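You operate a simulated robot arm through the tools that you are given. There is no shell and no other tool. Be economical: measure what you need, move in short steps, check, and stop when the job is done.

You are at the controls of a simulated two-armed robot. One attempt, no reset.

TASK
Pick up the film roll from the desk top with one hand, pass it to the other hand and put it on the top of the shelf unit. Stack the tub labelled "W-539" from the low table top on top of the tub marked "R-205". The order is free. Set down upright: film roll.

It is judged by the outcome, as a careful person would: the job done as asked, and still so three seconds after it is handed in. It fails if anything else is knocked over, pushed out of place, dropped, spilled or broken.

THE ROBOT
Two 6-joint arms with two-finger parallel grippers on one trunk, on a base that drives. Base frame: it is fixed to the floor where the robot stands at the start and does not move with it; the origin is under the middle of the robot, x ahead of it, y to its left, z up. Readings come in m, degrees, newtons and seconds.
The left shoulder is at the start at [0.06, 0.187, 1.072], the right one opposite. Places, roughly: top of the shelf unit [0.5, -1.4, 1]; tub [0.25, -2.5, 0.5]. Payload 1.57 kg a hand.
The tool frame of a hand sits at the grasp point between the pads (the TCP): z along the fingers, y along the line on which they close. The tips reach 0.03 m beyond it. The gripper opens to 0.11 m. The fingers are 0.024 m wide and 0.012 m thick; the gripper's body (0.048 by 0.112 m) begins 0.078 m behind the TCP.
Orientation is that of the tool frame in the base frame, as a unit quaternion [x, y, z, w]. With the fingers straight down and closing along the base's y, the tool's x points along the base's -x, its y along +y and its z along -z.

THE INTERFACE
- The arms move only by the tool servo_tool. It takes "left_targets", "right_targets" or both (then of equal length, played together; a hand with none holds still); each is a list of rows, each a list of 2 entries, a list of its own where there are three numbers: the shift along the tool's x, y, z in cm, then the turn, a rotation vector about the tool's x, y, z in degrees. In form: [[[dx, dy, dz], [ax, ay, az]], ...]. A call has 1 to 20 rows; each row shifts and turns the commanded pose from where the row before left it, along the tool's axes as they then stand. "left_fingers" and "right_fingers" are, for a hand that has rows, the opening, from 0 (shut) to 1 (fully open), set as the call begins (left out, the last holds). Rows are played at 5 a second. More than 0.05 m and 8.6 degrees between two rows, or a gripper value outside its range, and nothing of the call is played. Where a pose cannot be reached the arm comes as near as it can. A force on the tool above 40 N (or 10 N above the force at the start of the call, whichever is more), or a blocked arm, ends the call early, and 0.2 s more pass. The fingers move at their own pace (about 0.153 m/s each) and stop on an object; they squeeze with about 42 N. The grip force told is the motor's: it shows also when the fingers shut on nothing. Time passes only in rows, and 0.2 s behind the last, so rows that do not move let the fingers close. It gives the time, the measured TCP pose, the force on the tool (base axes), the opening and the grip force at its end, in the units of the frame above (readings bear some noise), with the torque about the TCP (base axes, N m) and any sound that the robot's microphone picked up.
- Cameras (640 x 400 px; columns grow to the right, rows downward): "scene" is now at [0.0044, -0.0181, 1.632]; the picture's right is [-0.23, -0.97, 0.00], its down [-0.73, 0.17, -0.66] and it looks along [0.64, -0.15, -0.75] (base axes); focal length 266 px, centre (320, 200). "left" rides on the left gripper at [0.07, -0.016, -0.141] in its tool frame; the picture's right is [0.23, 0.97, 0.00], its down [-0.85, 0.20, -0.48] and it looks along [-0.47, 0.11, 0.88] (tool axes); focal length 222 px, centre (320, 200). "right" rides on the right gripper at [0.07, 0.016, -0.141] in its tool frame; the picture's right is [-0.23, 0.97, 0.00], its down [-0.86, -0.20, -0.48] and it looks along [-0.47, -0.11, 0.88] (tool axes); focal length 222 px, centre (320, 200). There is no depth. A picture from a camera that has moved, and an enlarged one, comes with that camera's place and axes in the base frame and with its lens. The place of the scene camera against the robot may be out by one fixed shift of up to 0.025 m in any direction.
- get_image(camera): a new picture of that camera. No time passes.
- raise_lower(by): slides the trunk up (or, below 0, down) by that many m; the arms and the scene camera ride with it, the base frame stays. It gives what a move gives, with no picture.
- drive_base(legs): drives the robot by 1 to 6 legs, each [ahead, left, turn to the left] in m, m and degrees, along the robot's own axes; the way and the turn of a leg run together, so that a leg with both is an arc; at most 1.5 m and 180 degrees a leg. The arms and the cameras ride along, it lands a little off, and it stops where it bumps. It gives what a move gives.
- turn_head(pan, tilt): turns the head with the scene camera to pan (to the left, within 86 degrees either way) and tilt (down, from -29 to 69), counted from straight ahead of the robot. It gives what a move gives.
- inspect(camera, box): a new picture of the part [left, top, right, bottom] of that camera's present view, enlarged. No time passes.
- hand_in(): hands the job in; it is judged then, once.

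Work in short steps. Places have to be worked out from the pictures, the camera data and where the tool is seen: move nearer, look again, correct. Check each grasp and each placing, and mend what went wrong. You have 165 turns and 122 pictures in all, those below and enlarged ones among them. Open the grippers and draw the arms clear of the work before you hand the job in, unless the task says otherwise; then end with one line.

The tools are called as a command line: name --argument value ..., lists and objects as JSON in quotes. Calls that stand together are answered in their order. servo_tool: Moves the arms, as the interface text tells. Its arguments: {"type":"object","properties":{"left_targets":{"type":"array","items":{"type":"array"}},"left_fingers":{"type":"number"},"right_targets":{"type":"array","items":{"type":"array"}},"right_fingers":{"type":"number"}},"required":[]} The other tools are called the same way: raise_lower (by) slides the trunk up or down; drive_base (legs) drives the base; turn_head (pan, tilt) turns the head that bears the scene camera; get_image (camera) takes a picture; inspect (camera, box) takes an enlarged picture of a part of a camera's view; hand_in () hands the job in.

At the start:

```text
t: 0.0
left_ee_pos: [0.4053, 0.0372, 1.0692]
left_ee_rot: [-0.001, 1.0, 0.0, 0.0]
left_wrist_force: [0.1, 0.1, -0.2]
left_ft_torque: [-0.01, -0.01, -0.01]
left_width: 0.1099
left_grip_force: 0.2
right_ee_pos: [0.3483, -0.3202, 1.0075]
right_ee_rot: [0.0, 1.0, 0.0, 0.0]
right_wrist_force: [-0.3, 0.4, -0.5]
right_ft_torque: [-0.04, -0.01, 0.02]
right_width: 0.1103
right_grip_force: 0.0
trunk travel left (down, up): [-0.7, 0.29]
robot x, y, heading: [0.0019, 0.0013, -0.1]
head pan, tilt: [-13.1, 49.0]
```

scene: 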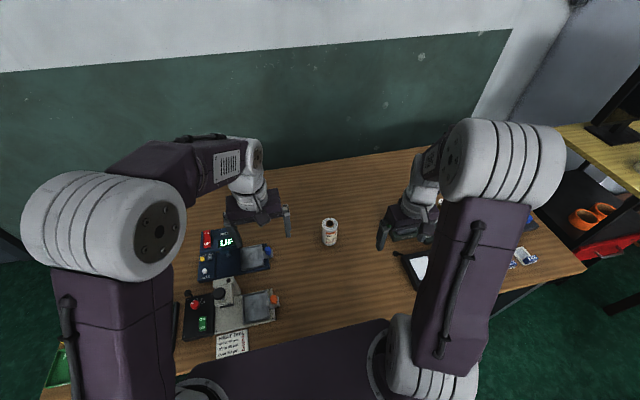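
right: 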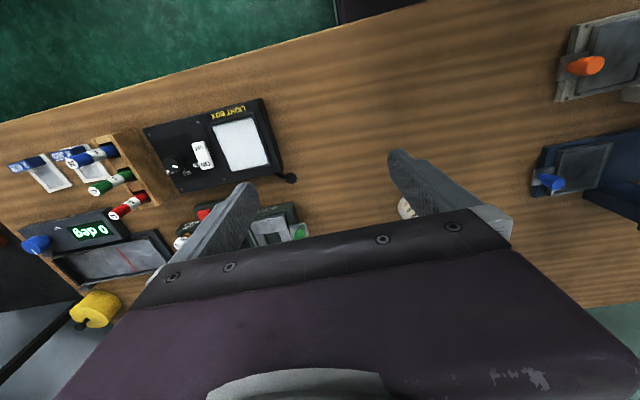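
left: 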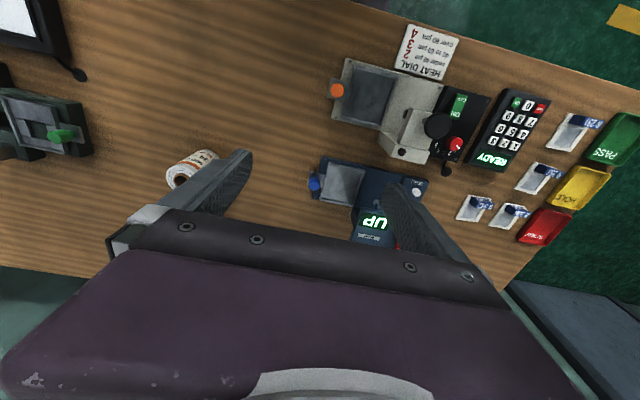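

I'll look more closely at the candidate objects on the desk first.

inspect --camera "left" --box '[140, 120, 260, 200]'

inspect --camera "right" --box '[0, 90, 320, 290]'

turn_head --pan -70 --tilt 25

get_image --camera "scene"

```text
5.00 times, centred on (200, 160) of left
camera zoom: at [0.3347, 0.0206, 1.2114], right [-0.23, 0.97, 0.0], down [0.85, 0.2, 0.48], along [0.47, 0.11, -0.88], focal length 1111 px, centre (920, 400)
```

zoom: 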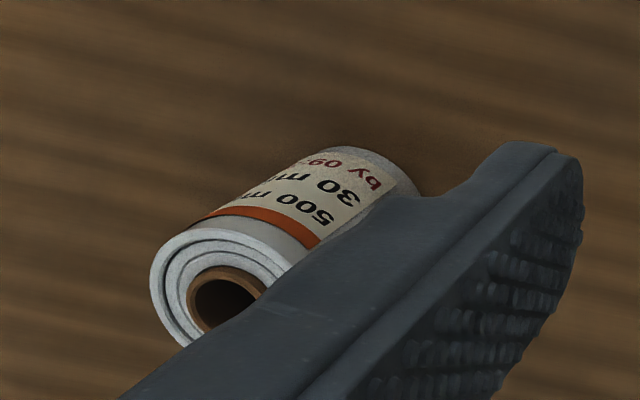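

```text
2.00 times, centred on (160, 190) of right
camera zoom: at [0.2774, -0.3037, 1.1506], right [0.23, 0.97, 0.0], down [0.86, -0.2, 0.48], along [0.47, -0.11, -0.88], focal length 444 px, centre (640, 220)
```

zoom: 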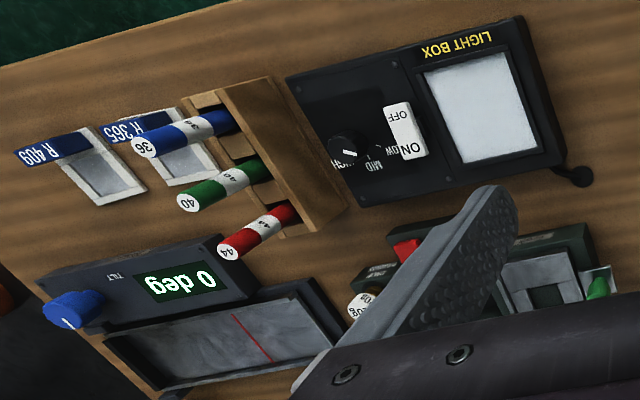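

```text
t: 1.3
left_ee_pos: [0.4062, 0.0362, 1.0696]
left_ee_rot: [0.0, 1.0, 0.0, -0.001]
left_wrist_force: [-0.1, 1.3, 0.3]
left_ft_torque: [-0.01, -0.01, 0.0]
left_width: 0.1104
left_grip_force: 0.2
right_ee_pos: [0.3478, -0.3194, 1.009]
right_ee_rot: [0.0, 1.0, 0.0, 0.001]
right_wrist_force: [0.2, -0.4, -0.5]
right_ft_torque: [0.01, 0.0, 0.01]
right_width: 0.1098
right_grip_force: 0.1
trunk travel left (down, up): [-0.7, 0.29]
robot x, y, heading: [0.0013, -0.0033, 0.1]
head pan, tilt: [-70.0, 25.0]
```

```text
116 pictures are left
camera scene: at [-0.0399, -0.0869, 1.668], right [-0.94, -0.34, 0.0], down [-0.15, 0.4, -0.91], along [0.31, -0.85, -0.42], focal length 266 px, centre (320, 200)
```

scene: 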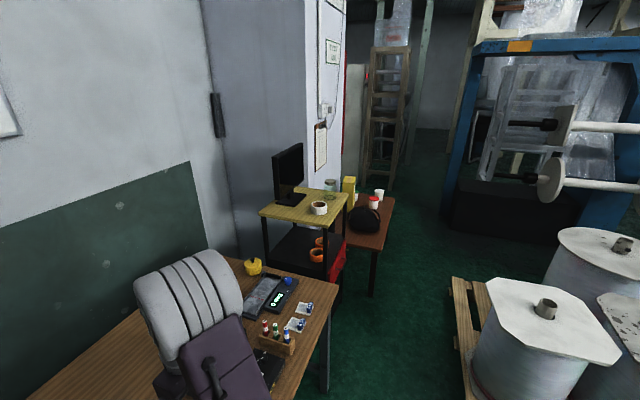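

The roll stands upright on the desk. I'll zoom on the shelf unit and the low table.

inspect --camera "scene" --box '[240, 130, 416, 240]'

turn_head --pan 0 --tilt 45

get_image --camera "scene"

```text
3.64 times, centred on (328, 185) of scene
camera zoom: at [-0.0399, -0.0869, 1.668], right [-0.94, -0.34, 0.0], down [-0.15, 0.4, -0.91], along [0.31, -0.85, -0.42], focal length 967 px, centre (291, 254)
```

zoom: 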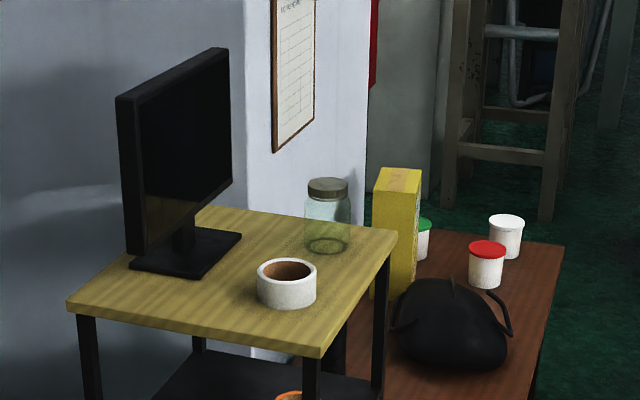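

```text
t: 2.7
left_ee_pos: [0.4042, 0.0365, 1.0696]
left_ee_rot: [0.0, 1.0, 0.001, 0.0]
left_wrist_force: [-0.5, -0.4, 0.3]
left_ft_torque: [-0.03, 0.01, 0.03]
left_width: 0.11
left_grip_force: 0.1
right_ee_pos: [0.3472, -0.3201, 1.0094]
right_ee_rot: [0.0, 1.0, 0.0, -0.001]
right_wrist_force: [0.6, -0.1, 0.1]
right_ft_torque: [0.0, 0.03, 0.03]
right_width: 0.1099
right_grip_force: 0.1
trunk travel left (down, up): [-0.7, 0.29]
robot x, y, heading: [-0.0026, 0.0009, 0.2]
head pan, tilt: [0.0, 45.0]
```

```text
114 pictures are left
camera scene: at [0.0098, -0.0005, 1.6375], right [0.0, -1.0, 0.0], down [-0.71, 0.0, -0.71], along [0.71, 0.0, -0.71], focal length 266 px, centre (320, 200)
```

scene: 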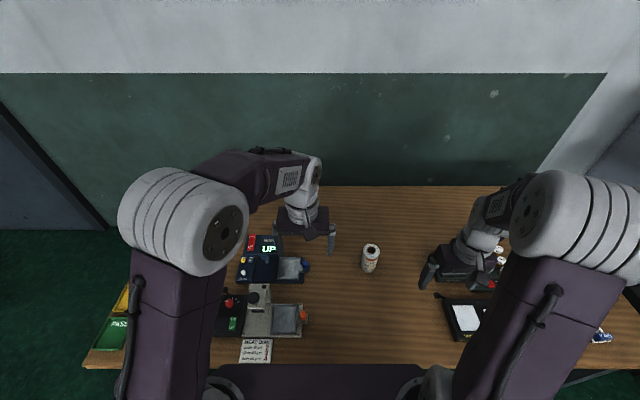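

The roll appears near (0.55, -0.18), with its top at about z 0.85, so the desk is near 0.74. I'll move the right hand to just above it, staying high, and look with the right camera.

servo_tool --right_targets '[[[-3, 2.3, 0], [0, 0, 0]], [[-3, 2.3, 0], [0, 0, 0]], [[-3, 2.3, 0], [0, 0, 0]], [[-3, 2.3, 0], [0, 0, 0]], [[-3, 2.3, 0], [0, 0, 0]]]' --right_fingers 1

get_image --camera "right"

get_image --camera "scene"

```text
t: 3.9
left_ee_pos: [0.4058, 0.0375, 1.069]
left_ee_rot: [0.0, 1.0, -0.001, 0.0]
left_wrist_force: [0.4, -0.3, 0.2]
left_ft_torque: [0.02, 0.0, -0.02]
left_width: 0.1101
left_grip_force: 0.1
right_ee_pos: [0.4994, -0.2048, 1.009]
right_ee_rot: [-0.001, 1.0, 0.0, -0.001]
right_wrist_force: [0.5, -0.4, 0.6]
right_ft_torque: [-0.05, 0.02, 0.02]
right_width: 0.1097
right_grip_force: 0.1
trunk travel left (down, up): [-0.7, 0.29]
robot x, y, heading: [-0.0005, -0.0032, 0.1]
head pan, tilt: [0.0, 45.0]
```

```text
113 pictures are left
camera right: at [0.4299, -0.189, 1.1499], right [0.23, 0.97, 0.0], down [0.86, -0.2, 0.48], along [0.47, -0.11, -0.88], focal length 222 px, centre (320, 200)
```

right: 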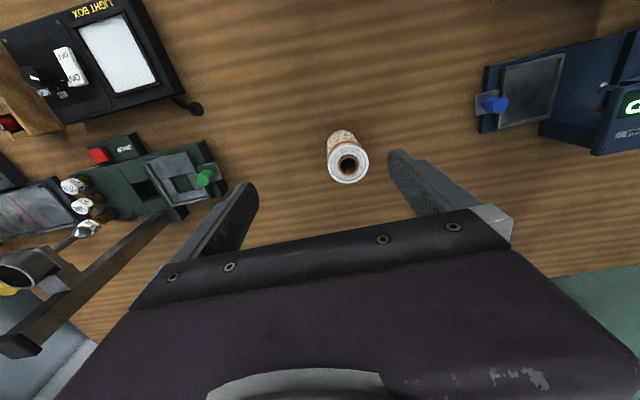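

```text
112 pictures are left
camera scene: at [0.0115, 0.0004, 1.6375], right [0.0, -1.0, 0.0], down [-0.71, 0.0, -0.71], along [0.71, 0.0, -0.71], focal length 266 px, centre (320, 200)
```

scene: 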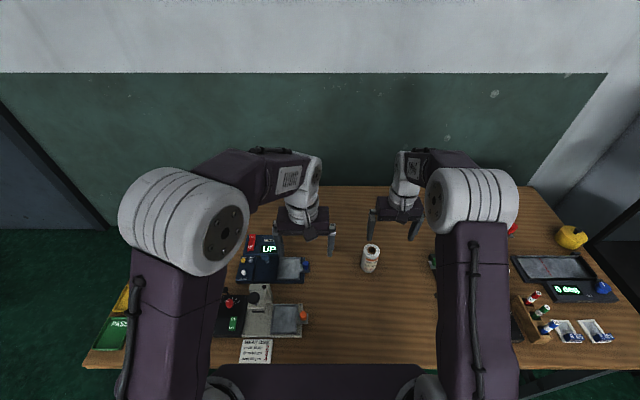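

Triangulating from three views puts the roll's centre at about (0.54, -0.177), top near 0.86, diameter about 0.055. I'll align above it and descend partway.

servo_tool --right_targets '[[[-2, 1.4, 0], [0, 0, 0]], [[-2, 1.4, 0], [0, 0, 0]], [[0, 0, 4], [0, 0, 0]], [[0, 0, 4], [0, 0, 0]]]'

get_image --camera "right"

get_image --camera "left"

```text
t: 4.9
left_ee_pos: [0.4053, 0.0363, 1.0701]
left_ee_rot: [0.001, 1.0, 0.0, 0.0]
left_wrist_force: [-1.1, 0.0, 0.2]
left_ft_torque: [-0.01, -0.01, -0.01]
left_width: 0.1099
left_grip_force: 0.1
right_ee_pos: [0.5375, -0.1781, 0.928]
right_ee_rot: [0.0, 1.0, 0.001, 0.0]
right_wrist_force: [0.0, 0.1, 0.0]
right_ft_torque: [0.02, 0.01, 0.0]
right_width: 0.1101
right_grip_force: 0.0
trunk travel left (down, up): [-0.7, 0.29]
robot x, y, heading: [-0.0022, 0.0036, 0.1]
head pan, tilt: [0.0, 45.0]
```

```text
111 pictures are left
camera right: at [0.467, -0.1617, 1.0706], right [0.23, 0.97, 0.0], down [0.86, -0.2, 0.48], along [0.47, -0.11, -0.88], focal length 222 px, centre (320, 200)
```

right: 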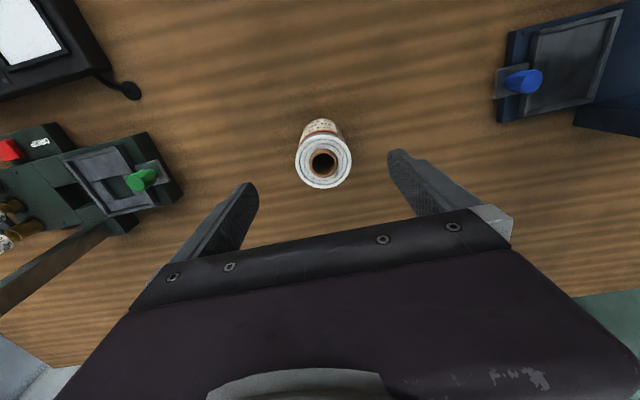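

```text
110 pictures are left
camera left: at [0.3359, 0.0206, 1.211], right [-0.23, 0.97, 0.0], down [0.86, 0.2, 0.48], along [0.47, 0.11, -0.88], focal length 222 px, centre (320, 200)
```

left: 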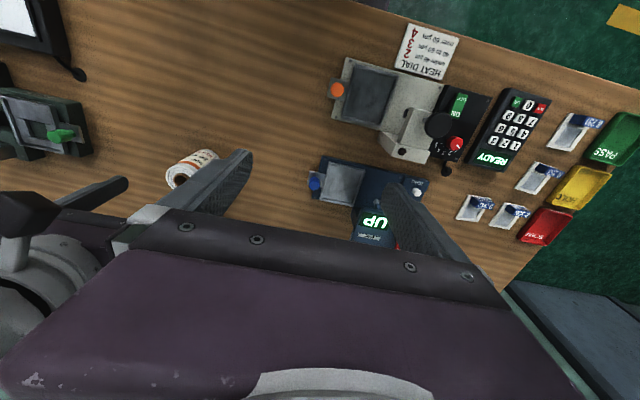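

The roll is centred under the hand, with its top near 0.85. I'll descend so the TCP sits about 1.5 cm below the top, then close.

servo_tool --right_targets '[[[-0.2, 0.2, 3], [0, 0, 0]], [[0, 0, 3], [0, 0, 0]], [[0, 0, 3], [0, 0, 0]]]'

get_image --camera "right"

inspect --camera "scene" --box '[310, 200, 438, 280]'

```text
t: 5.7
left_ee_pos: [0.4051, 0.0355, 1.0696]
left_ee_rot: [0.0, 1.0, 0.0, 0.001]
left_wrist_force: [0.8, 0.6, -0.3]
left_ft_torque: [0.02, 0.01, -0.02]
left_width: 0.11
left_grip_force: 0.0
right_ee_pos: [0.5405, -0.178, 0.8392]
right_ee_rot: [0.001, 1.0, 0.0, 0.0]
right_wrist_force: [-0.5, 0.0, 0.0]
right_ft_torque: [0.01, 0.01, -0.01]
right_width: 0.11
right_grip_force: 0.1
trunk travel left (down, up): [-0.7, 0.29]
robot x, y, heading: [-0.0019, -0.002, -0.2]
head pan, tilt: [0.0, 45.0]
```

```text
109 pictures are left
camera right: at [0.4705, -0.1611, 0.981], right [0.23, 0.97, 0.0], down [0.85, -0.2, 0.48], along [0.47, -0.11, -0.88], focal length 222 px, centre (320, 200)
```

right: 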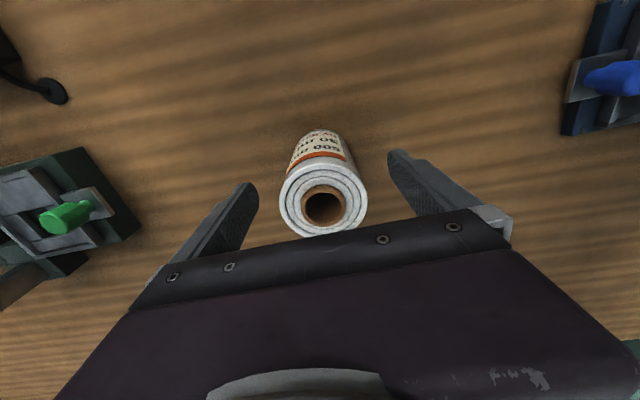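

```text
5.00 times, centred on (374, 240) of scene
camera zoom: at [0.01, -0.0006, 1.6375], right [0.0, -1.0, 0.0], down [-0.71, 0.0, -0.71], along [0.71, 0.0, -0.71], focal length 1329 px, centre (50, 0)
```

zoom: 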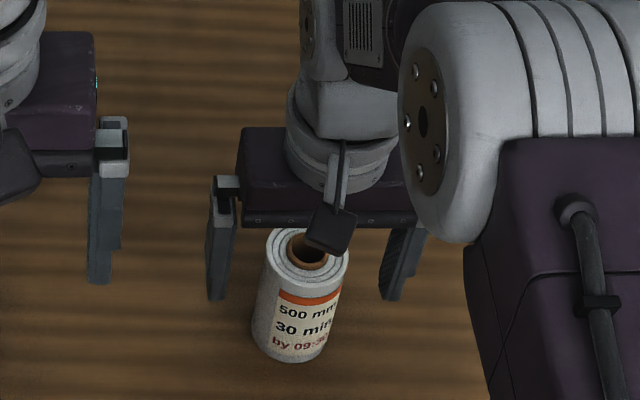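

TCP is about 1 cm below the roll's top and centred; closing the right gripper.

servo_tool --right_targets '[[[0, 0, 0], [0, 0, 0]], [[0, 0, 0], [0, 0, 0]], [[0, 0, 0], [0, 0, 0]]]' --right_fingers 0

servo_tool --right_targets '[[[0, 0, -2], [0, 0, 0]], [[0, 0, -4], [0, 0, 0]], [[0, 0, -4], [0, 0, 0]], [[0, 0, -4], [0, 0, 0]]]'

get_image --camera "right"

inspect --camera "scene" --box '[310, 180, 438, 260]'

```text
t: 6.5
left_ee_pos: [0.4042, 0.0372, 1.0697]
left_ee_rot: [0.0, 1.0, -0.001, 0.0]
left_wrist_force: [0.1, -0.1, 0.4]
left_ft_torque: [0.04, 0.01, 0.01]
left_width: 0.1098
left_grip_force: 0.1
right_ee_pos: [0.5394, -0.1773, 0.8393]
right_ee_rot: [0.0, 1.0, 0.001, 0.0]
right_wrist_force: [0.2, 0.1, 0.5]
right_ft_torque: [-0.01, 0.02, 0.0]
right_width: 0.0556
right_grip_force: 42.5
trunk travel left (down, up): [-0.7, 0.29]
robot x, y, heading: [-0.0033, -0.0023, -0.1]
head pan, tilt: [0.0, 45.0]
```

```text
t: 7.5
left_ee_pos: [0.4039, 0.0364, 1.0702]
left_ee_rot: [0.001, 1.0, 0.0, 0.001]
left_wrist_force: [0.3, 0.9, -0.2]
left_ft_torque: [-0.01, 0.01, -0.01]
left_width: 0.11
left_grip_force: 0.1
right_ee_pos: [0.541, -0.1733, 0.977]
right_ee_rot: [-0.001, 1.0, 0.0, 0.0]
right_wrist_force: [0.3, -0.1, -2.2]
right_ft_torque: [0.0, -0.04, 0.05]
right_width: 0.055
right_grip_force: 41.7
trunk travel left (down, up): [-0.7, 0.29]
robot x, y, heading: [0.0033, 0.0003, -0.2]
head pan, tilt: [0.0, 45.0]
```

```text
107 pictures are left
camera right: at [0.4709, -0.1567, 1.1184], right [0.23, 0.97, 0.0], down [0.86, -0.2, 0.48], along [0.47, -0.11, -0.88], focal length 222 px, centre (320, 200)
```

right: 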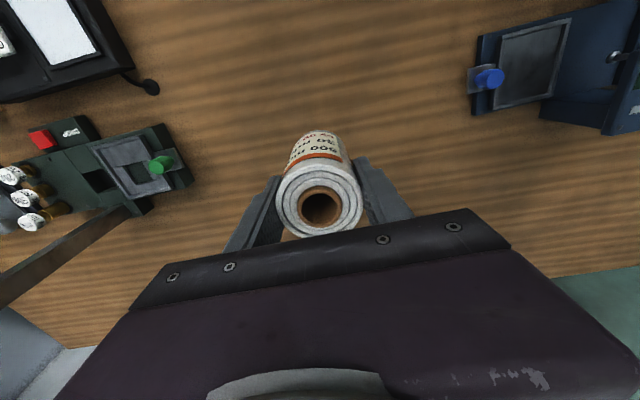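

```text
5.00 times, centred on (374, 220) of scene
camera zoom: at [0.0092, -0.0001, 1.6374], right [0.0, -1.0, 0.0], down [-0.71, 0.0, -0.71], along [0.71, 0.0, -0.71], focal length 1329 px, centre (50, 100)
```

zoom: 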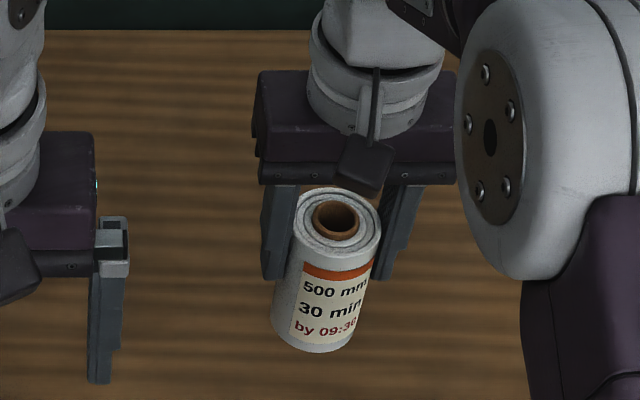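

The roll is held firmly (about 0.09 m tall, base some 8 cm below the right TCP). Next I'll turn the left hand: yaw 40° to the right, then pitch up 60° so its fingers point forward-right, 30° below horizontal.

servo_tool --left_targets '[[[0, 0, 0], [0, 0, 8]], [[0, 0, 0], [0, 0, 8]], [[0, 0, 0], [0, 0, 8]], [[0, 0, 0], [0, 0, 8]], [[0, 0, 0], [0, 0, 8]], [[0, 0, 0], [0, -7.5, 0]], [[0, 0, 0], [0, -7.5, 0]], [[0, 0, 0], [0, -7.5, 0]], [[0, 0, 0], [0, -7.5, 0]], [[0, 0, 0], [0, -7.5, 0]], [[0, 0, 0], [0, -7.5, 0]], [[0, 0, 0], [0, -7.5, 0]], [[0, 0, 0], [0, -7.5, 0]]]' --left_fingers 1

get_image --camera "scene"

get_image --camera "left"

```text
t: 10.3
left_ee_pos: [0.4229, 0.03, 1.0718]
left_ee_rot: [0.306, 0.835, -0.171, 0.424]
left_wrist_force: [1.1, 0.4, 0.5]
left_ft_torque: [0.0, 0.0, -0.03]
left_width: 0.1105
left_grip_force: 0.0
left hand out of reach, approached as far as the arm can: row 10, 11, 13
right_ee_pos: [0.5428, -0.1729, 0.9766]
right_ee_rot: [0.0, 1.0, -0.001, 0.0]
right_wrist_force: [-0.6, 0.5, -1.2]
right_ft_torque: [-0.01, 0.05, 0.0]
right_width: 0.055
right_grip_force: 42.0
trunk travel left (down, up): [-0.7, 0.29]
robot x, y, heading: [0.0018, -0.0013, -0.2]
head pan, tilt: [0.0, 45.0]
```

```text
105 pictures are left
camera scene: at [0.0123, -0.0003, 1.6374], right [0.0, -1.0, 0.0], down [-0.71, 0.0, -0.71], along [0.71, 0.0, -0.71], focal length 266 px, centre (320, 200)
```

scene: 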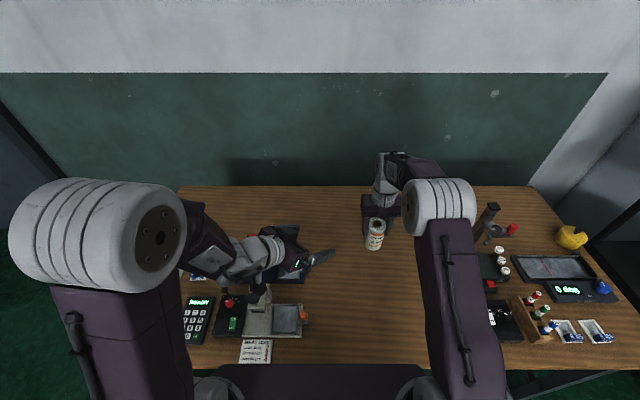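

```text
104 pictures are left
camera left: at [0.2949, 0.1198, 1.0997], right [0.54, 0.82, -0.21], down [0.23, 0.1, 0.97], along [0.81, -0.57, -0.14], focal length 222 px, centre (320, 200)
```

left: 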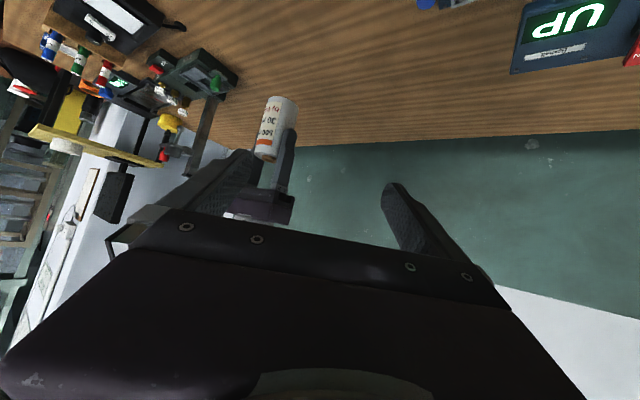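

The left hand reached roughly yaw −42°, pitch 36° below horizontal, which is good enough for gripping. I'll bring the right hand with the roll to about (0.50, −0.12, 1.06) and the left to a pre-grasp pose about 13 cm from the roll's lower part.

servo_tool --right_targets '[[[1.1, 1.3, -2.1], [0, 0, 0]], [[1.1, 1.3, -2.1], [0, 0, 0]], [[1, 1.3, -2.1], [0, 0, 0]], [[1, 1.3, -2], [0, 0, 0]]]' --left_targets '[[[-1.05, -1.57, 0.78], [0, 0, 0]], [[-1.05, -1.57, 0.78], [0, 0, 0]], [[-1.05, -1.57, 0.78], [0, 0, 0]], [[-1.05, -1.57, 0.78], [0, 0, 0]]]'

get_image --camera "left"

get_image --camera "scene"

```text
t: 11.3
left_ee_pos: [0.4161, -0.054, 1.0905]
left_ee_rot: [0.307, 0.835, -0.17, 0.424]
left_wrist_force: [-0.8, 0.4, 0.2]
left_ft_torque: [-0.03, -0.01, 0.01]
left_width: 0.1099
left_grip_force: 0.2
right_ee_pos: [0.4971, -0.1232, 1.061]
right_ee_rot: [0.0, 1.0, 0.0, 0.0]
right_wrist_force: [0.4, -0.4, -0.9]
right_ft_torque: [-0.01, -0.01, 0.0]
right_width: 0.0554
right_grip_force: 41.8
trunk travel left (down, up): [-0.7, 0.29]
robot x, y, heading: [-0.0012, 0.0016, -0.1]
head pan, tilt: [0.0, 45.0]
```

```text
103 pictures are left
camera left: at [0.2885, 0.0371, 1.117], right [0.54, 0.82, -0.21], down [0.23, 0.1, 0.97], along [0.81, -0.57, -0.14], focal length 222 px, centre (320, 200)
```

left: 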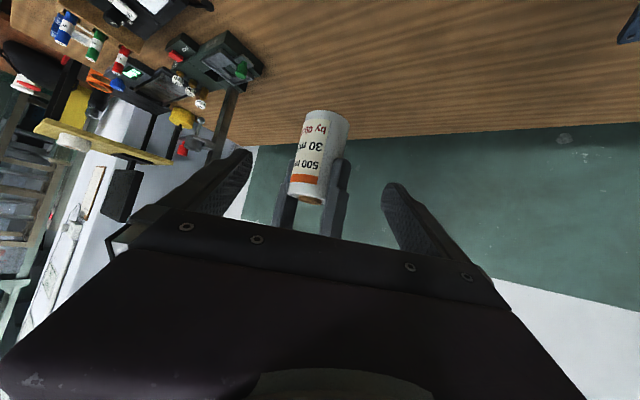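

```text
102 pictures are left
camera scene: at [0.0088, -0.0006, 1.6375], right [0.0, -1.0, 0.0], down [-0.71, 0.0, -0.71], along [0.71, 0.0, -0.71], focal length 266 px, centre (320, 200)
```

scene: 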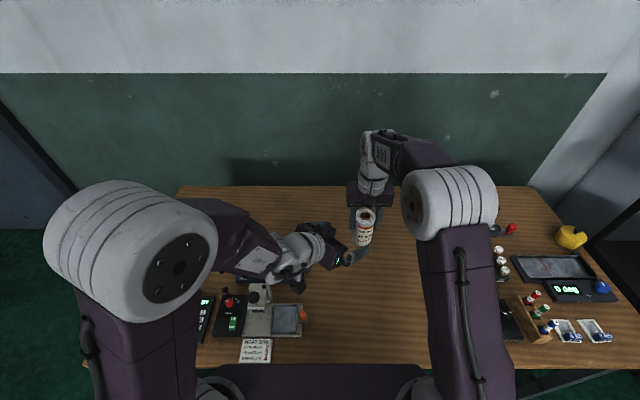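

The left camera confirms the roll is on the left hand's approach axis. To keep the fingers from fouling each other, I'll rotate the right hand 48° about vertical so its closing line is perpendicular to the left's.

servo_tool --right_targets '[[[0, 0, 0], [0, 0, -8]], [[0, 0, 0], [0, 0, -8]], [[0, 0, 0], [0, 0, -8]], [[0, 0, 0], [0, 0, -8]], [[0, 0, 0], [0, 0, -8]], [[0, 0, 0], [0, 0, -8]]]'

get_image --camera "left"

```text
t: 12.7
left_ee_pos: [0.4172, -0.0536, 1.089]
left_ee_rot: [0.306, 0.835, -0.17, 0.424]
left_wrist_force: [-0.3, -0.4, 0.1]
left_ft_torque: [-0.02, -0.02, -0.01]
left_width: 0.1099
left_grip_force: 0.1
right_ee_pos: [0.4979, -0.1225, 1.0619]
right_ee_rot: [-0.408, 0.913, -0.001, 0.0]
right_wrist_force: [0.5, 0.4, -1.0]
right_ft_torque: [-0.01, -0.01, -0.02]
right_width: 0.0553
right_grip_force: 42.1
trunk travel left (down, up): [-0.7, 0.29]
robot x, y, heading: [0.0038, 0.002, -0.1]
head pan, tilt: [0.0, 45.0]
```

```text
101 pictures are left
camera left: at [0.2895, 0.0376, 1.1166], right [0.54, 0.82, -0.21], down [0.23, 0.1, 0.97], along [0.81, -0.57, -0.14], focal length 222 px, centre (320, 200)
```

left: 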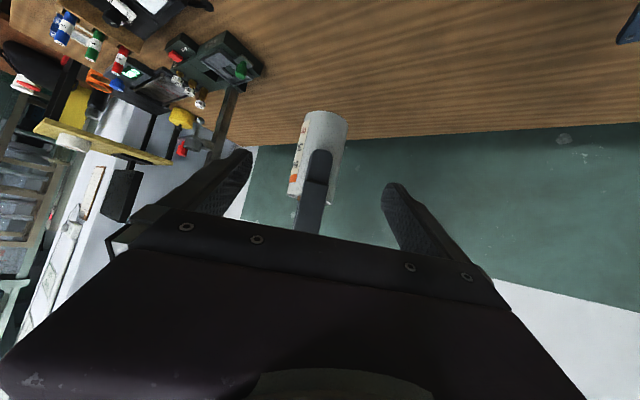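

Clear. Advancing the left hand along its fingers by 12 cm with a small lateral correction.

servo_tool --left_targets '[[[0.35, 0.3, 3], [0, 0, 0]], [[0, 0, 3], [0, 0, 0]], [[0, 0, 3], [0, 0, 0]], [[0, 0, 3], [0, 0, 0]]]'

get_image --camera "left"

inspect --camera "scene" --box '[290, 160, 450, 260]'

```text
t: 13.7
left_ee_pos: [0.492, -0.1149, 1.0145]
left_ee_rot: [0.306, 0.836, -0.17, 0.423]
left_wrist_force: [0.3, 0.1, 0.5]
left_ft_torque: [0.0, 0.01, 0.03]
left_width: 0.1103
left_grip_force: 0.0
right_ee_pos: [0.4989, -0.1223, 1.0613]
right_ee_rot: [-0.407, 0.913, 0.001, -0.001]
right_wrist_force: [-0.1, 0.9, -1.8]
right_ft_torque: [-0.01, -0.02, 0.01]
right_width: 0.0557
right_grip_force: 42.1
trunk travel left (down, up): [-0.7, 0.29]
robot x, y, heading: [0.0003, -0.0014, 0.2]
head pan, tilt: [0.0, 45.0]
```

```text
100 pictures are left
camera left: at [0.3644, -0.0245, 1.0425], right [0.54, 0.82, -0.21], down [0.23, 0.1, 0.97], along [0.81, -0.57, -0.14], focal length 222 px, centre (320, 200)
```

left: 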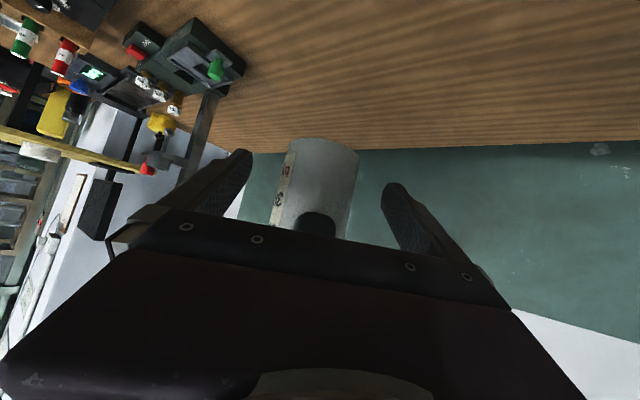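

```text
4.00 times, centred on (370, 210) of scene
camera zoom: at [0.0118, -0.0013, 1.6375], right [0.0, -1.0, 0.0], down [-0.71, 0.0, -0.71], along [0.71, 0.0, -0.71], focal length 1063 px, centre (120, 160)
```

zoom: 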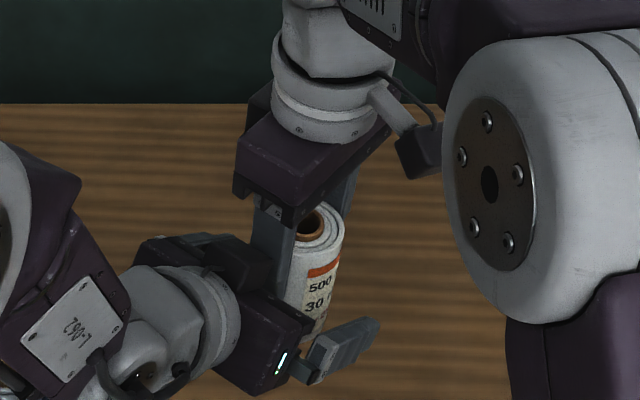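

The roll lies centred between the left fingers, about 1 cm past the TCP. Closing the left gripper while the right still holds.

servo_tool --left_targets '[[[0, 0, 0], [0, 0, 0]], [[0, 0, 0], [0, 0, 0]], [[0, 0, 0], [0, 0, 0]]]' --left_fingers 0

inspect --camera "scene" --box '[290, 160, 450, 260]'

```text
t: 14.5
left_ee_pos: [0.4898, -0.1153, 1.0159]
left_ee_rot: [0.308, 0.835, -0.171, 0.424]
left_wrist_force: [-7.9, -13.1, -1.0]
left_ft_torque: [0.83, -0.6, 0.09]
left_width: 0.0558
left_grip_force: 42.1
right_ee_pos: [0.4979, -0.1215, 1.0619]
right_ee_rot: [-0.406, 0.914, 0.0, 0.001]
right_wrist_force: [8.1, 13.4, -1.0]
right_ft_torque: [-0.18, 0.25, -0.24]
right_width: 0.0554
right_grip_force: 41.9
trunk travel left (down, up): [-0.7, 0.29]
robot x, y, heading: [0.0006, -0.0003, -0.1]
head pan, tilt: [0.0, 45.0]
```

```text
4.00 times, centred on (370, 210) of scene
camera zoom: at [0.0098, -0.0002, 1.6375], right [0.0, -1.0, 0.0], down [-0.71, 0.0, -0.71], along [0.71, 0.0, -0.71], focal length 1063 px, centre (120, 160)
```

zoom: 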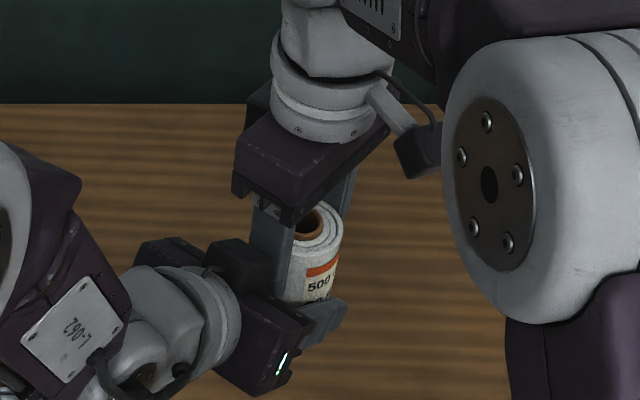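

Both hands hold, with a ~15 N sideways load between them. I'll nudge the left 2 mm along its −y to relieve it before releasing.

servo_tool --left_targets '[[[0, -0.2, 0], [0, 0, 0]]]'

```text
t: 14.9
left_ee_pos: [0.4894, -0.1158, 1.0167]
left_ee_rot: [0.306, 0.835, -0.17, 0.424]
left_wrist_force: [-4.8, -14.2, -1.8]
left_ft_torque: [0.7, -0.33, -0.5]
left_width: 0.0558
left_grip_force: 42.1
right_ee_pos: [0.497, -0.1228, 1.0613]
right_ee_rot: [-0.408, 0.913, 0.0, 0.0]
right_wrist_force: [4.9, 13.8, 1.5]
right_ft_torque: [-0.02, 0.11, 0.31]
right_width: 0.0554
right_grip_force: 42.0
trunk travel left (down, up): [-0.7, 0.29]
robot x, y, heading: [-0.0015, 0.0013, -0.0]
head pan, tilt: [0.0, 45.0]
```

Little change and harmless. I'll open the right hand slightly to about 0.068 m so it lets go without touching the left palm.

servo_tool --right_targets '[[[0, 0, 0], [0, 0, 0]], [[0, 0, 0], [0, 0, 0]]]' --right_fingers 0.62

inspect --camera "scene" --box '[290, 160, 450, 260]'

```text
t: 15.5
left_ee_pos: [0.4897, -0.1145, 1.0159]
left_ee_rot: [0.306, 0.835, -0.171, 0.423]
left_wrist_force: [0.2, 0.4, -0.1]
left_ft_torque: [0.04, -0.03, -0.01]
left_width: 0.0553
left_grip_force: 42.3
right_ee_pos: [0.4982, -0.1221, 1.0616]
right_ee_rot: [-0.406, 0.914, -0.001, -0.001]
right_wrist_force: [-0.3, 0.2, 0.3]
right_ft_torque: [-0.02, -0.02, -0.02]
right_width: 0.0678
right_grip_force: 0.1
trunk travel left (down, up): [-0.7, 0.29]
robot x, y, heading: [-0.0009, 0.0004, -0.1]
head pan, tilt: [0.0, 45.0]
```

```text
4.00 times, centred on (370, 210) of scene
camera zoom: at [0.0101, -0.0004, 1.6375], right [0.0, -1.0, 0.0], down [-0.71, 0.0, -0.71], along [0.71, 0.0, -0.71], focal length 1063 px, centre (120, 160)
```

zoom: 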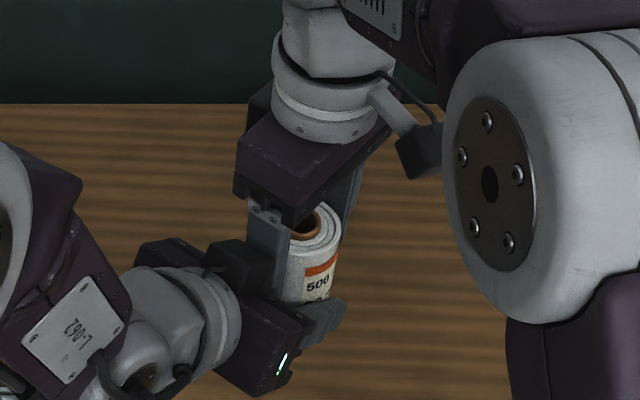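

Released without slip. Lifting the right hand straight up and then to the right, clear of the roll.

servo_tool --right_targets '[[[0, 0, -3], [0, 0, 0]], [[0, 0, -3], [0, 0, 0]], [[0, 0, -3], [0, 0, 0]], [[0, 0, -2], [0, 0, 8]], [[3, 0, 0], [0, 0, 8]], [[3, -2, 0], [0, 0, 8]], [[2, -3, 0], [0, 0, 8]], [[2, -3, 0], [0, 0, 8]], [[2, -3, 0], [0, 0, 8]]]'

get_image --camera "scene"

get_image --camera "left"

```text
t: 17.5
left_ee_pos: [0.4891, -0.1166, 1.0174]
left_ee_rot: [0.307, 0.835, -0.171, 0.424]
left_wrist_force: [0.1, 0.0, 0.5]
left_ft_torque: [-0.02, 0.0, 0.05]
left_width: 0.0548
left_grip_force: 41.7
right_ee_pos: [0.4248, -0.2804, 1.1715]
right_ee_rot: [0.001, 1.0, 0.0, -0.001]
right_wrist_force: [0.0, -0.6, -0.3]
right_ft_torque: [0.03, -0.02, 0.01]
right_width: 0.0684
right_grip_force: 0.1
trunk travel left (down, up): [-0.7, 0.29]
robot x, y, heading: [-0.0017, -0.0022, 0.0]
head pan, tilt: [0.0, 45.0]
```

```text
96 pictures are left
camera scene: at [0.0091, -0.0017, 1.6375], right [0.0, -1.0, 0.0], down [-0.71, 0.0, -0.71], along [0.71, 0.0, -0.71], focal length 266 px, centre (320, 200)
```

scene: 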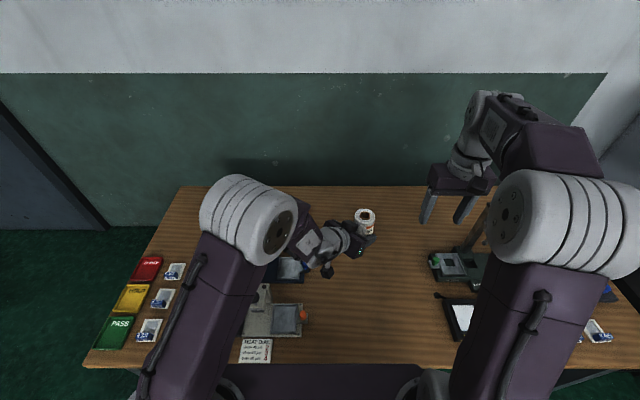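

```text
95 pictures are left
camera left: at [0.3617, -0.0253, 1.0433], right [0.54, 0.82, -0.21], down [0.23, 0.1, 0.97], along [0.81, -0.57, -0.14], focal length 222 px, centre (320, 200)
```

left: 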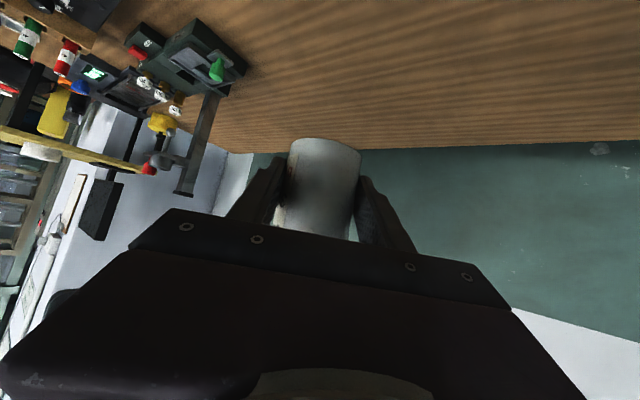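

The roll is in the left hand. I'll retract the right hand, raise the trunk, back off slightly and drive right to the shelf (top roughly x 0.30–0.69, y −1.59 to −1.15).

servo_tool --right_targets '[[[3, 0, 0], [0, 0, 0]], [[3, 0, 0], [0, 0, 0]], [[3, 0, 0], [0, 0, 0]], [[3, 0, 0], [0, 0, 0]]]'

raise_lower --by 0.26

drive_base --legs '[[-0.12, 0, 0], [0, -0.8, 0]]'

turn_head --pan -35 --tilt 40

get_image --camera "scene"

```text
t: 18.5
left_ee_pos: [0.4884, -0.1158, 1.018]
left_ee_rot: [0.307, 0.835, -0.171, 0.424]
left_wrist_force: [0.1, 0.5, 0.3]
left_ft_torque: [0.01, 0.02, 0.0]
left_width: 0.055
left_grip_force: 41.4
right_ee_pos: [0.3056, -0.2782, 1.1721]
right_ee_rot: [0.0, 1.0, 0.0, 0.001]
right_wrist_force: [0.0, 0.0, 0.1]
right_ft_torque: [0.03, -0.03, 0.0]
right_width: 0.0682
right_grip_force: 0.1
trunk travel left (down, up): [-0.7, 0.29]
robot x, y, heading: [-0.0006, 0.0017, 0.0]
head pan, tilt: [0.0, 45.0]
```

```text
t: 21.1
left_ee_pos: [0.4903, -0.1154, 1.2765]
left_ee_rot: [0.307, 0.835, -0.171, 0.423]
left_wrist_force: [0.5, -0.4, -2.5]
left_ft_torque: [0.04, -0.01, -0.01]
left_width: 0.0552
left_grip_force: 41.4
right_ee_pos: [0.3077, -0.28, 1.4314]
right_ee_rot: [0.001, 1.0, 0.0, -0.001]
right_wrist_force: [-0.1, -0.2, 0.1]
right_ft_torque: [-0.02, 0.06, -0.02]
right_width: 0.0682
right_grip_force: 0.0
trunk travel left (down, up): [-0.96, 0.03]
robot x, y, heading: [0.0022, 0.0026, 0.0]
head pan, tilt: [0.0, 45.0]
```

```text
t: 26.4
left_ee_pos: [0.3556, -0.9574, 1.276]
left_ee_rot: [0.315, 0.832, -0.176, 0.422]
left_wrist_force: [-0.2, 0.3, -1.5]
left_ft_torque: [-0.01, -0.01, -0.02]
left_width: 0.0552
left_grip_force: 42.2
right_ee_pos: [0.1696, -1.1175, 1.4318]
right_ee_rot: [0.012, 1.0, -0.001, 0.0]
right_wrist_force: [-0.6, -0.3, 0.0]
right_ft_torque: [-0.03, 0.01, -0.03]
right_width: 0.0684
right_grip_force: 0.2
trunk travel left (down, up): [-0.96, 0.03]
robot x, y, heading: [-0.1332, -0.8327, -1.4]
head pan, tilt: [0.0, 45.0]
```

```text
t: 27.4
left_ee_pos: [0.3548, -0.959, 1.2759]
left_ee_rot: [0.316, 0.832, -0.176, 0.421]
left_wrist_force: [0.0, 0.1, -2.0]
left_ft_torque: [0.02, 0.02, -0.02]
left_width: 0.055
left_grip_force: 42.3
right_ee_pos: [0.1699, -1.1186, 1.4312]
right_ee_rot: [0.012, 1.0, 0.0, 0.0]
right_wrist_force: [-0.1, 0.3, 0.8]
right_ft_torque: [-0.02, -0.03, -0.06]
right_width: 0.0681
right_grip_force: 0.2
trunk travel left (down, up): [-0.96, 0.03]
robot x, y, heading: [-0.1332, -0.834, -1.3]
head pan, tilt: [-35.0, 40.0]
```

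```text
94 pictures are left
camera scene: at [-0.1344, -0.883, 1.9047], right [-0.59, -0.81, 0.0], down [-0.52, 0.38, -0.77], along [0.62, -0.45, -0.64], focal length 266 px, centre (320, 200)
```

scene: 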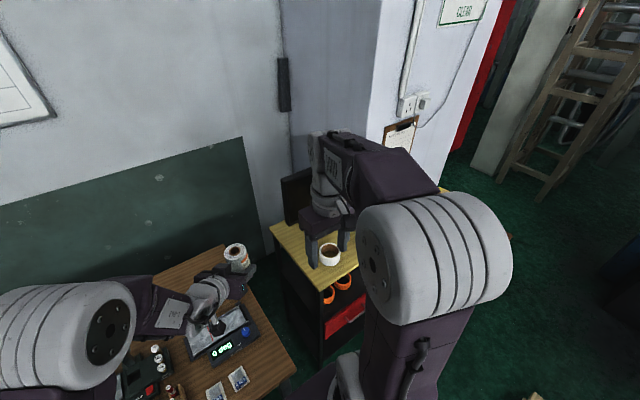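

The right arm blocks part of the view; the right hand's own camera should see the shelf top.

get_image --camera "right"

get_image --camera "left"

inspect --camera "scene" --box '[220, 180, 380, 280]'

```text
93 pictures are left
camera right: at [0.1001, -1.1005, 1.5735], right [0.25, 0.97, 0.0], down [0.85, -0.22, 0.48], along [0.46, -0.12, -0.88], focal length 222 px, centre (320, 200)
```

right: 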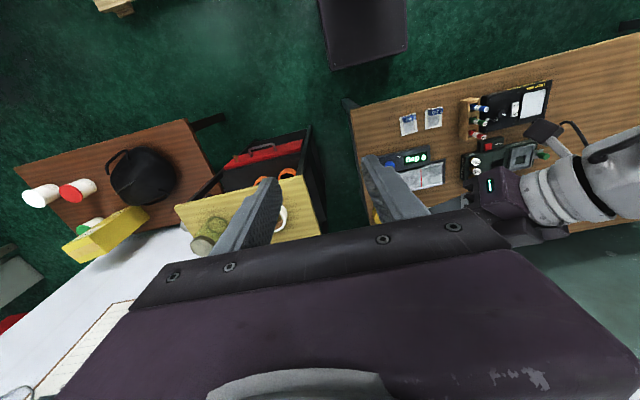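

```text
92 pictures are left
camera left: at [0.2299, -0.866, 1.3031], right [0.55, 0.81, -0.21], down [0.23, 0.09, 0.97], along [0.8, -0.59, -0.14], focal length 222 px, centre (320, 200)
```

left: 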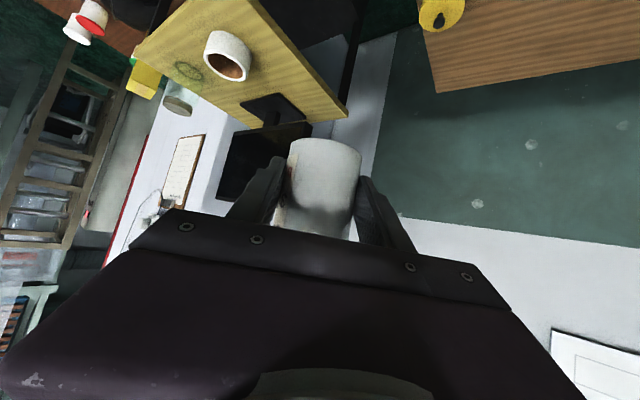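

```text
4.00 times, centred on (300, 230) of scene
camera zoom: at [-0.1344, -0.883, 1.9047], right [-0.59, -0.81, 0.0], down [-0.52, 0.38, -0.77], along [0.62, -0.45, -0.64], focal length 1063 px, centre (400, 80)
```

zoom: 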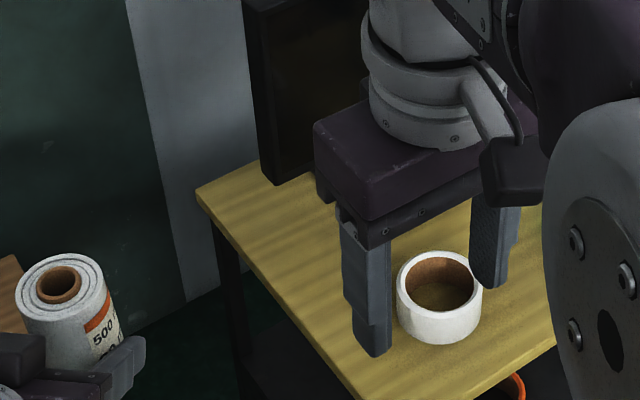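

Now I have shelf coordinates: top near z≈0.97, desk-side edge y≈−1.18, tape at (0.43,−1.31), monitor base beyond y≈−1.32. Target for the roll is about (0.54,−1.24). Driving right then a bit ahead.

drive_base --legs '[[0, -0.27, 1.3], [0.13, 0, 0]]'

turn_head --pan -15 --tilt 50

get_image --camera "scene"

get_image --camera "left"

get_image --camera "right"

```text
t: 30.2
left_ee_pos: [0.4783, -1.2181, 1.2773]
left_ee_rot: [0.309, 0.834, -0.17, 0.424]
left_wrist_force: [-0.8, 0.6, -1.8]
left_ft_torque: [0.05, -0.02, 0.01]
left_width: 0.055
left_grip_force: 41.9
right_ee_pos: [0.2954, -1.3809, 1.4322]
right_ee_rot: [0.002, 1.0, 0.0, 0.002]
right_wrist_force: [-0.6, -0.4, 0.5]
right_ft_torque: [0.0, -0.04, 0.01]
right_width: 0.0683
right_grip_force: 0.0
trunk travel left (down, up): [-0.96, 0.03]
robot x, y, heading: [-0.0057, -1.1007, -0.5]
head pan, tilt: [-35.0, 40.0]
```

```text
t: 31.0
left_ee_pos: [0.4849, -1.2185, 1.2748]
left_ee_rot: [0.308, 0.835, -0.172, 0.422]
left_wrist_force: [0.3, 0.3, -2.5]
left_ft_torque: [-0.01, 0.03, -0.02]
left_width: 0.0548
left_grip_force: 42.6
right_ee_pos: [0.3018, -1.381, 1.4319]
right_ee_rot: [0.002, 1.0, 0.0, -0.001]
right_wrist_force: [0.0, 0.2, 0.7]
right_ft_torque: [-0.01, 0.01, 0.02]
right_width: 0.0679
right_grip_force: 0.1
trunk travel left (down, up): [-0.96, 0.03]
robot x, y, heading: [-0.0093, -1.1026, -0.3]
head pan, tilt: [-15.0, 50.0]
```

```text
90 pictures are left
camera scene: at [-0.0006, -1.1216, 1.8906], right [-0.26, -0.96, 0.0], down [-0.74, 0.2, -0.64], along [0.62, -0.17, -0.77], focal length 266 px, centre (320, 200)
```

scene: 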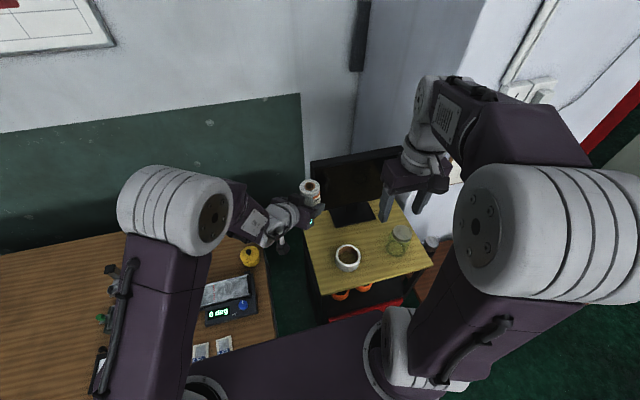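

```text
89 pictures are left
camera left: at [0.3578, -1.127, 1.3026], right [0.54, 0.82, -0.21], down [0.23, 0.1, 0.97], along [0.81, -0.57, -0.14], focal length 222 px, centre (320, 200)
```

left: 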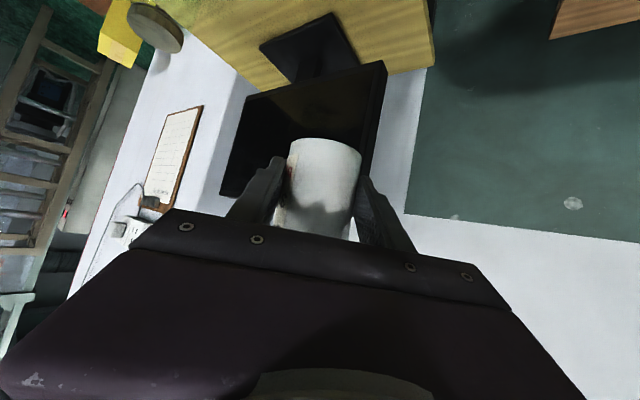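

```text
88 pictures are left
camera right: at [0.2326, -1.3637, 1.5733], right [0.23, 0.97, 0.0], down [0.85, -0.2, 0.48], along [0.46, -0.11, -0.88], focal length 222 px, centre (320, 200)
```

right: 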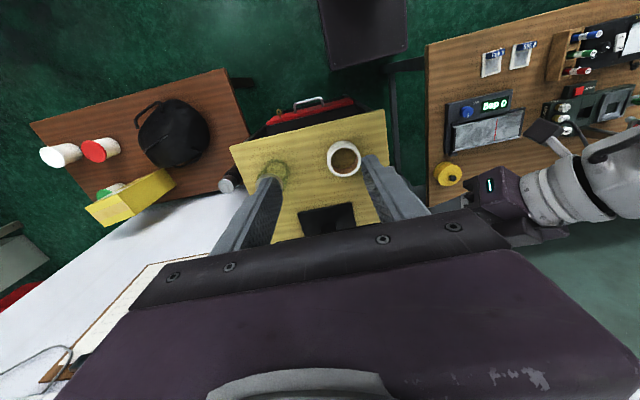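

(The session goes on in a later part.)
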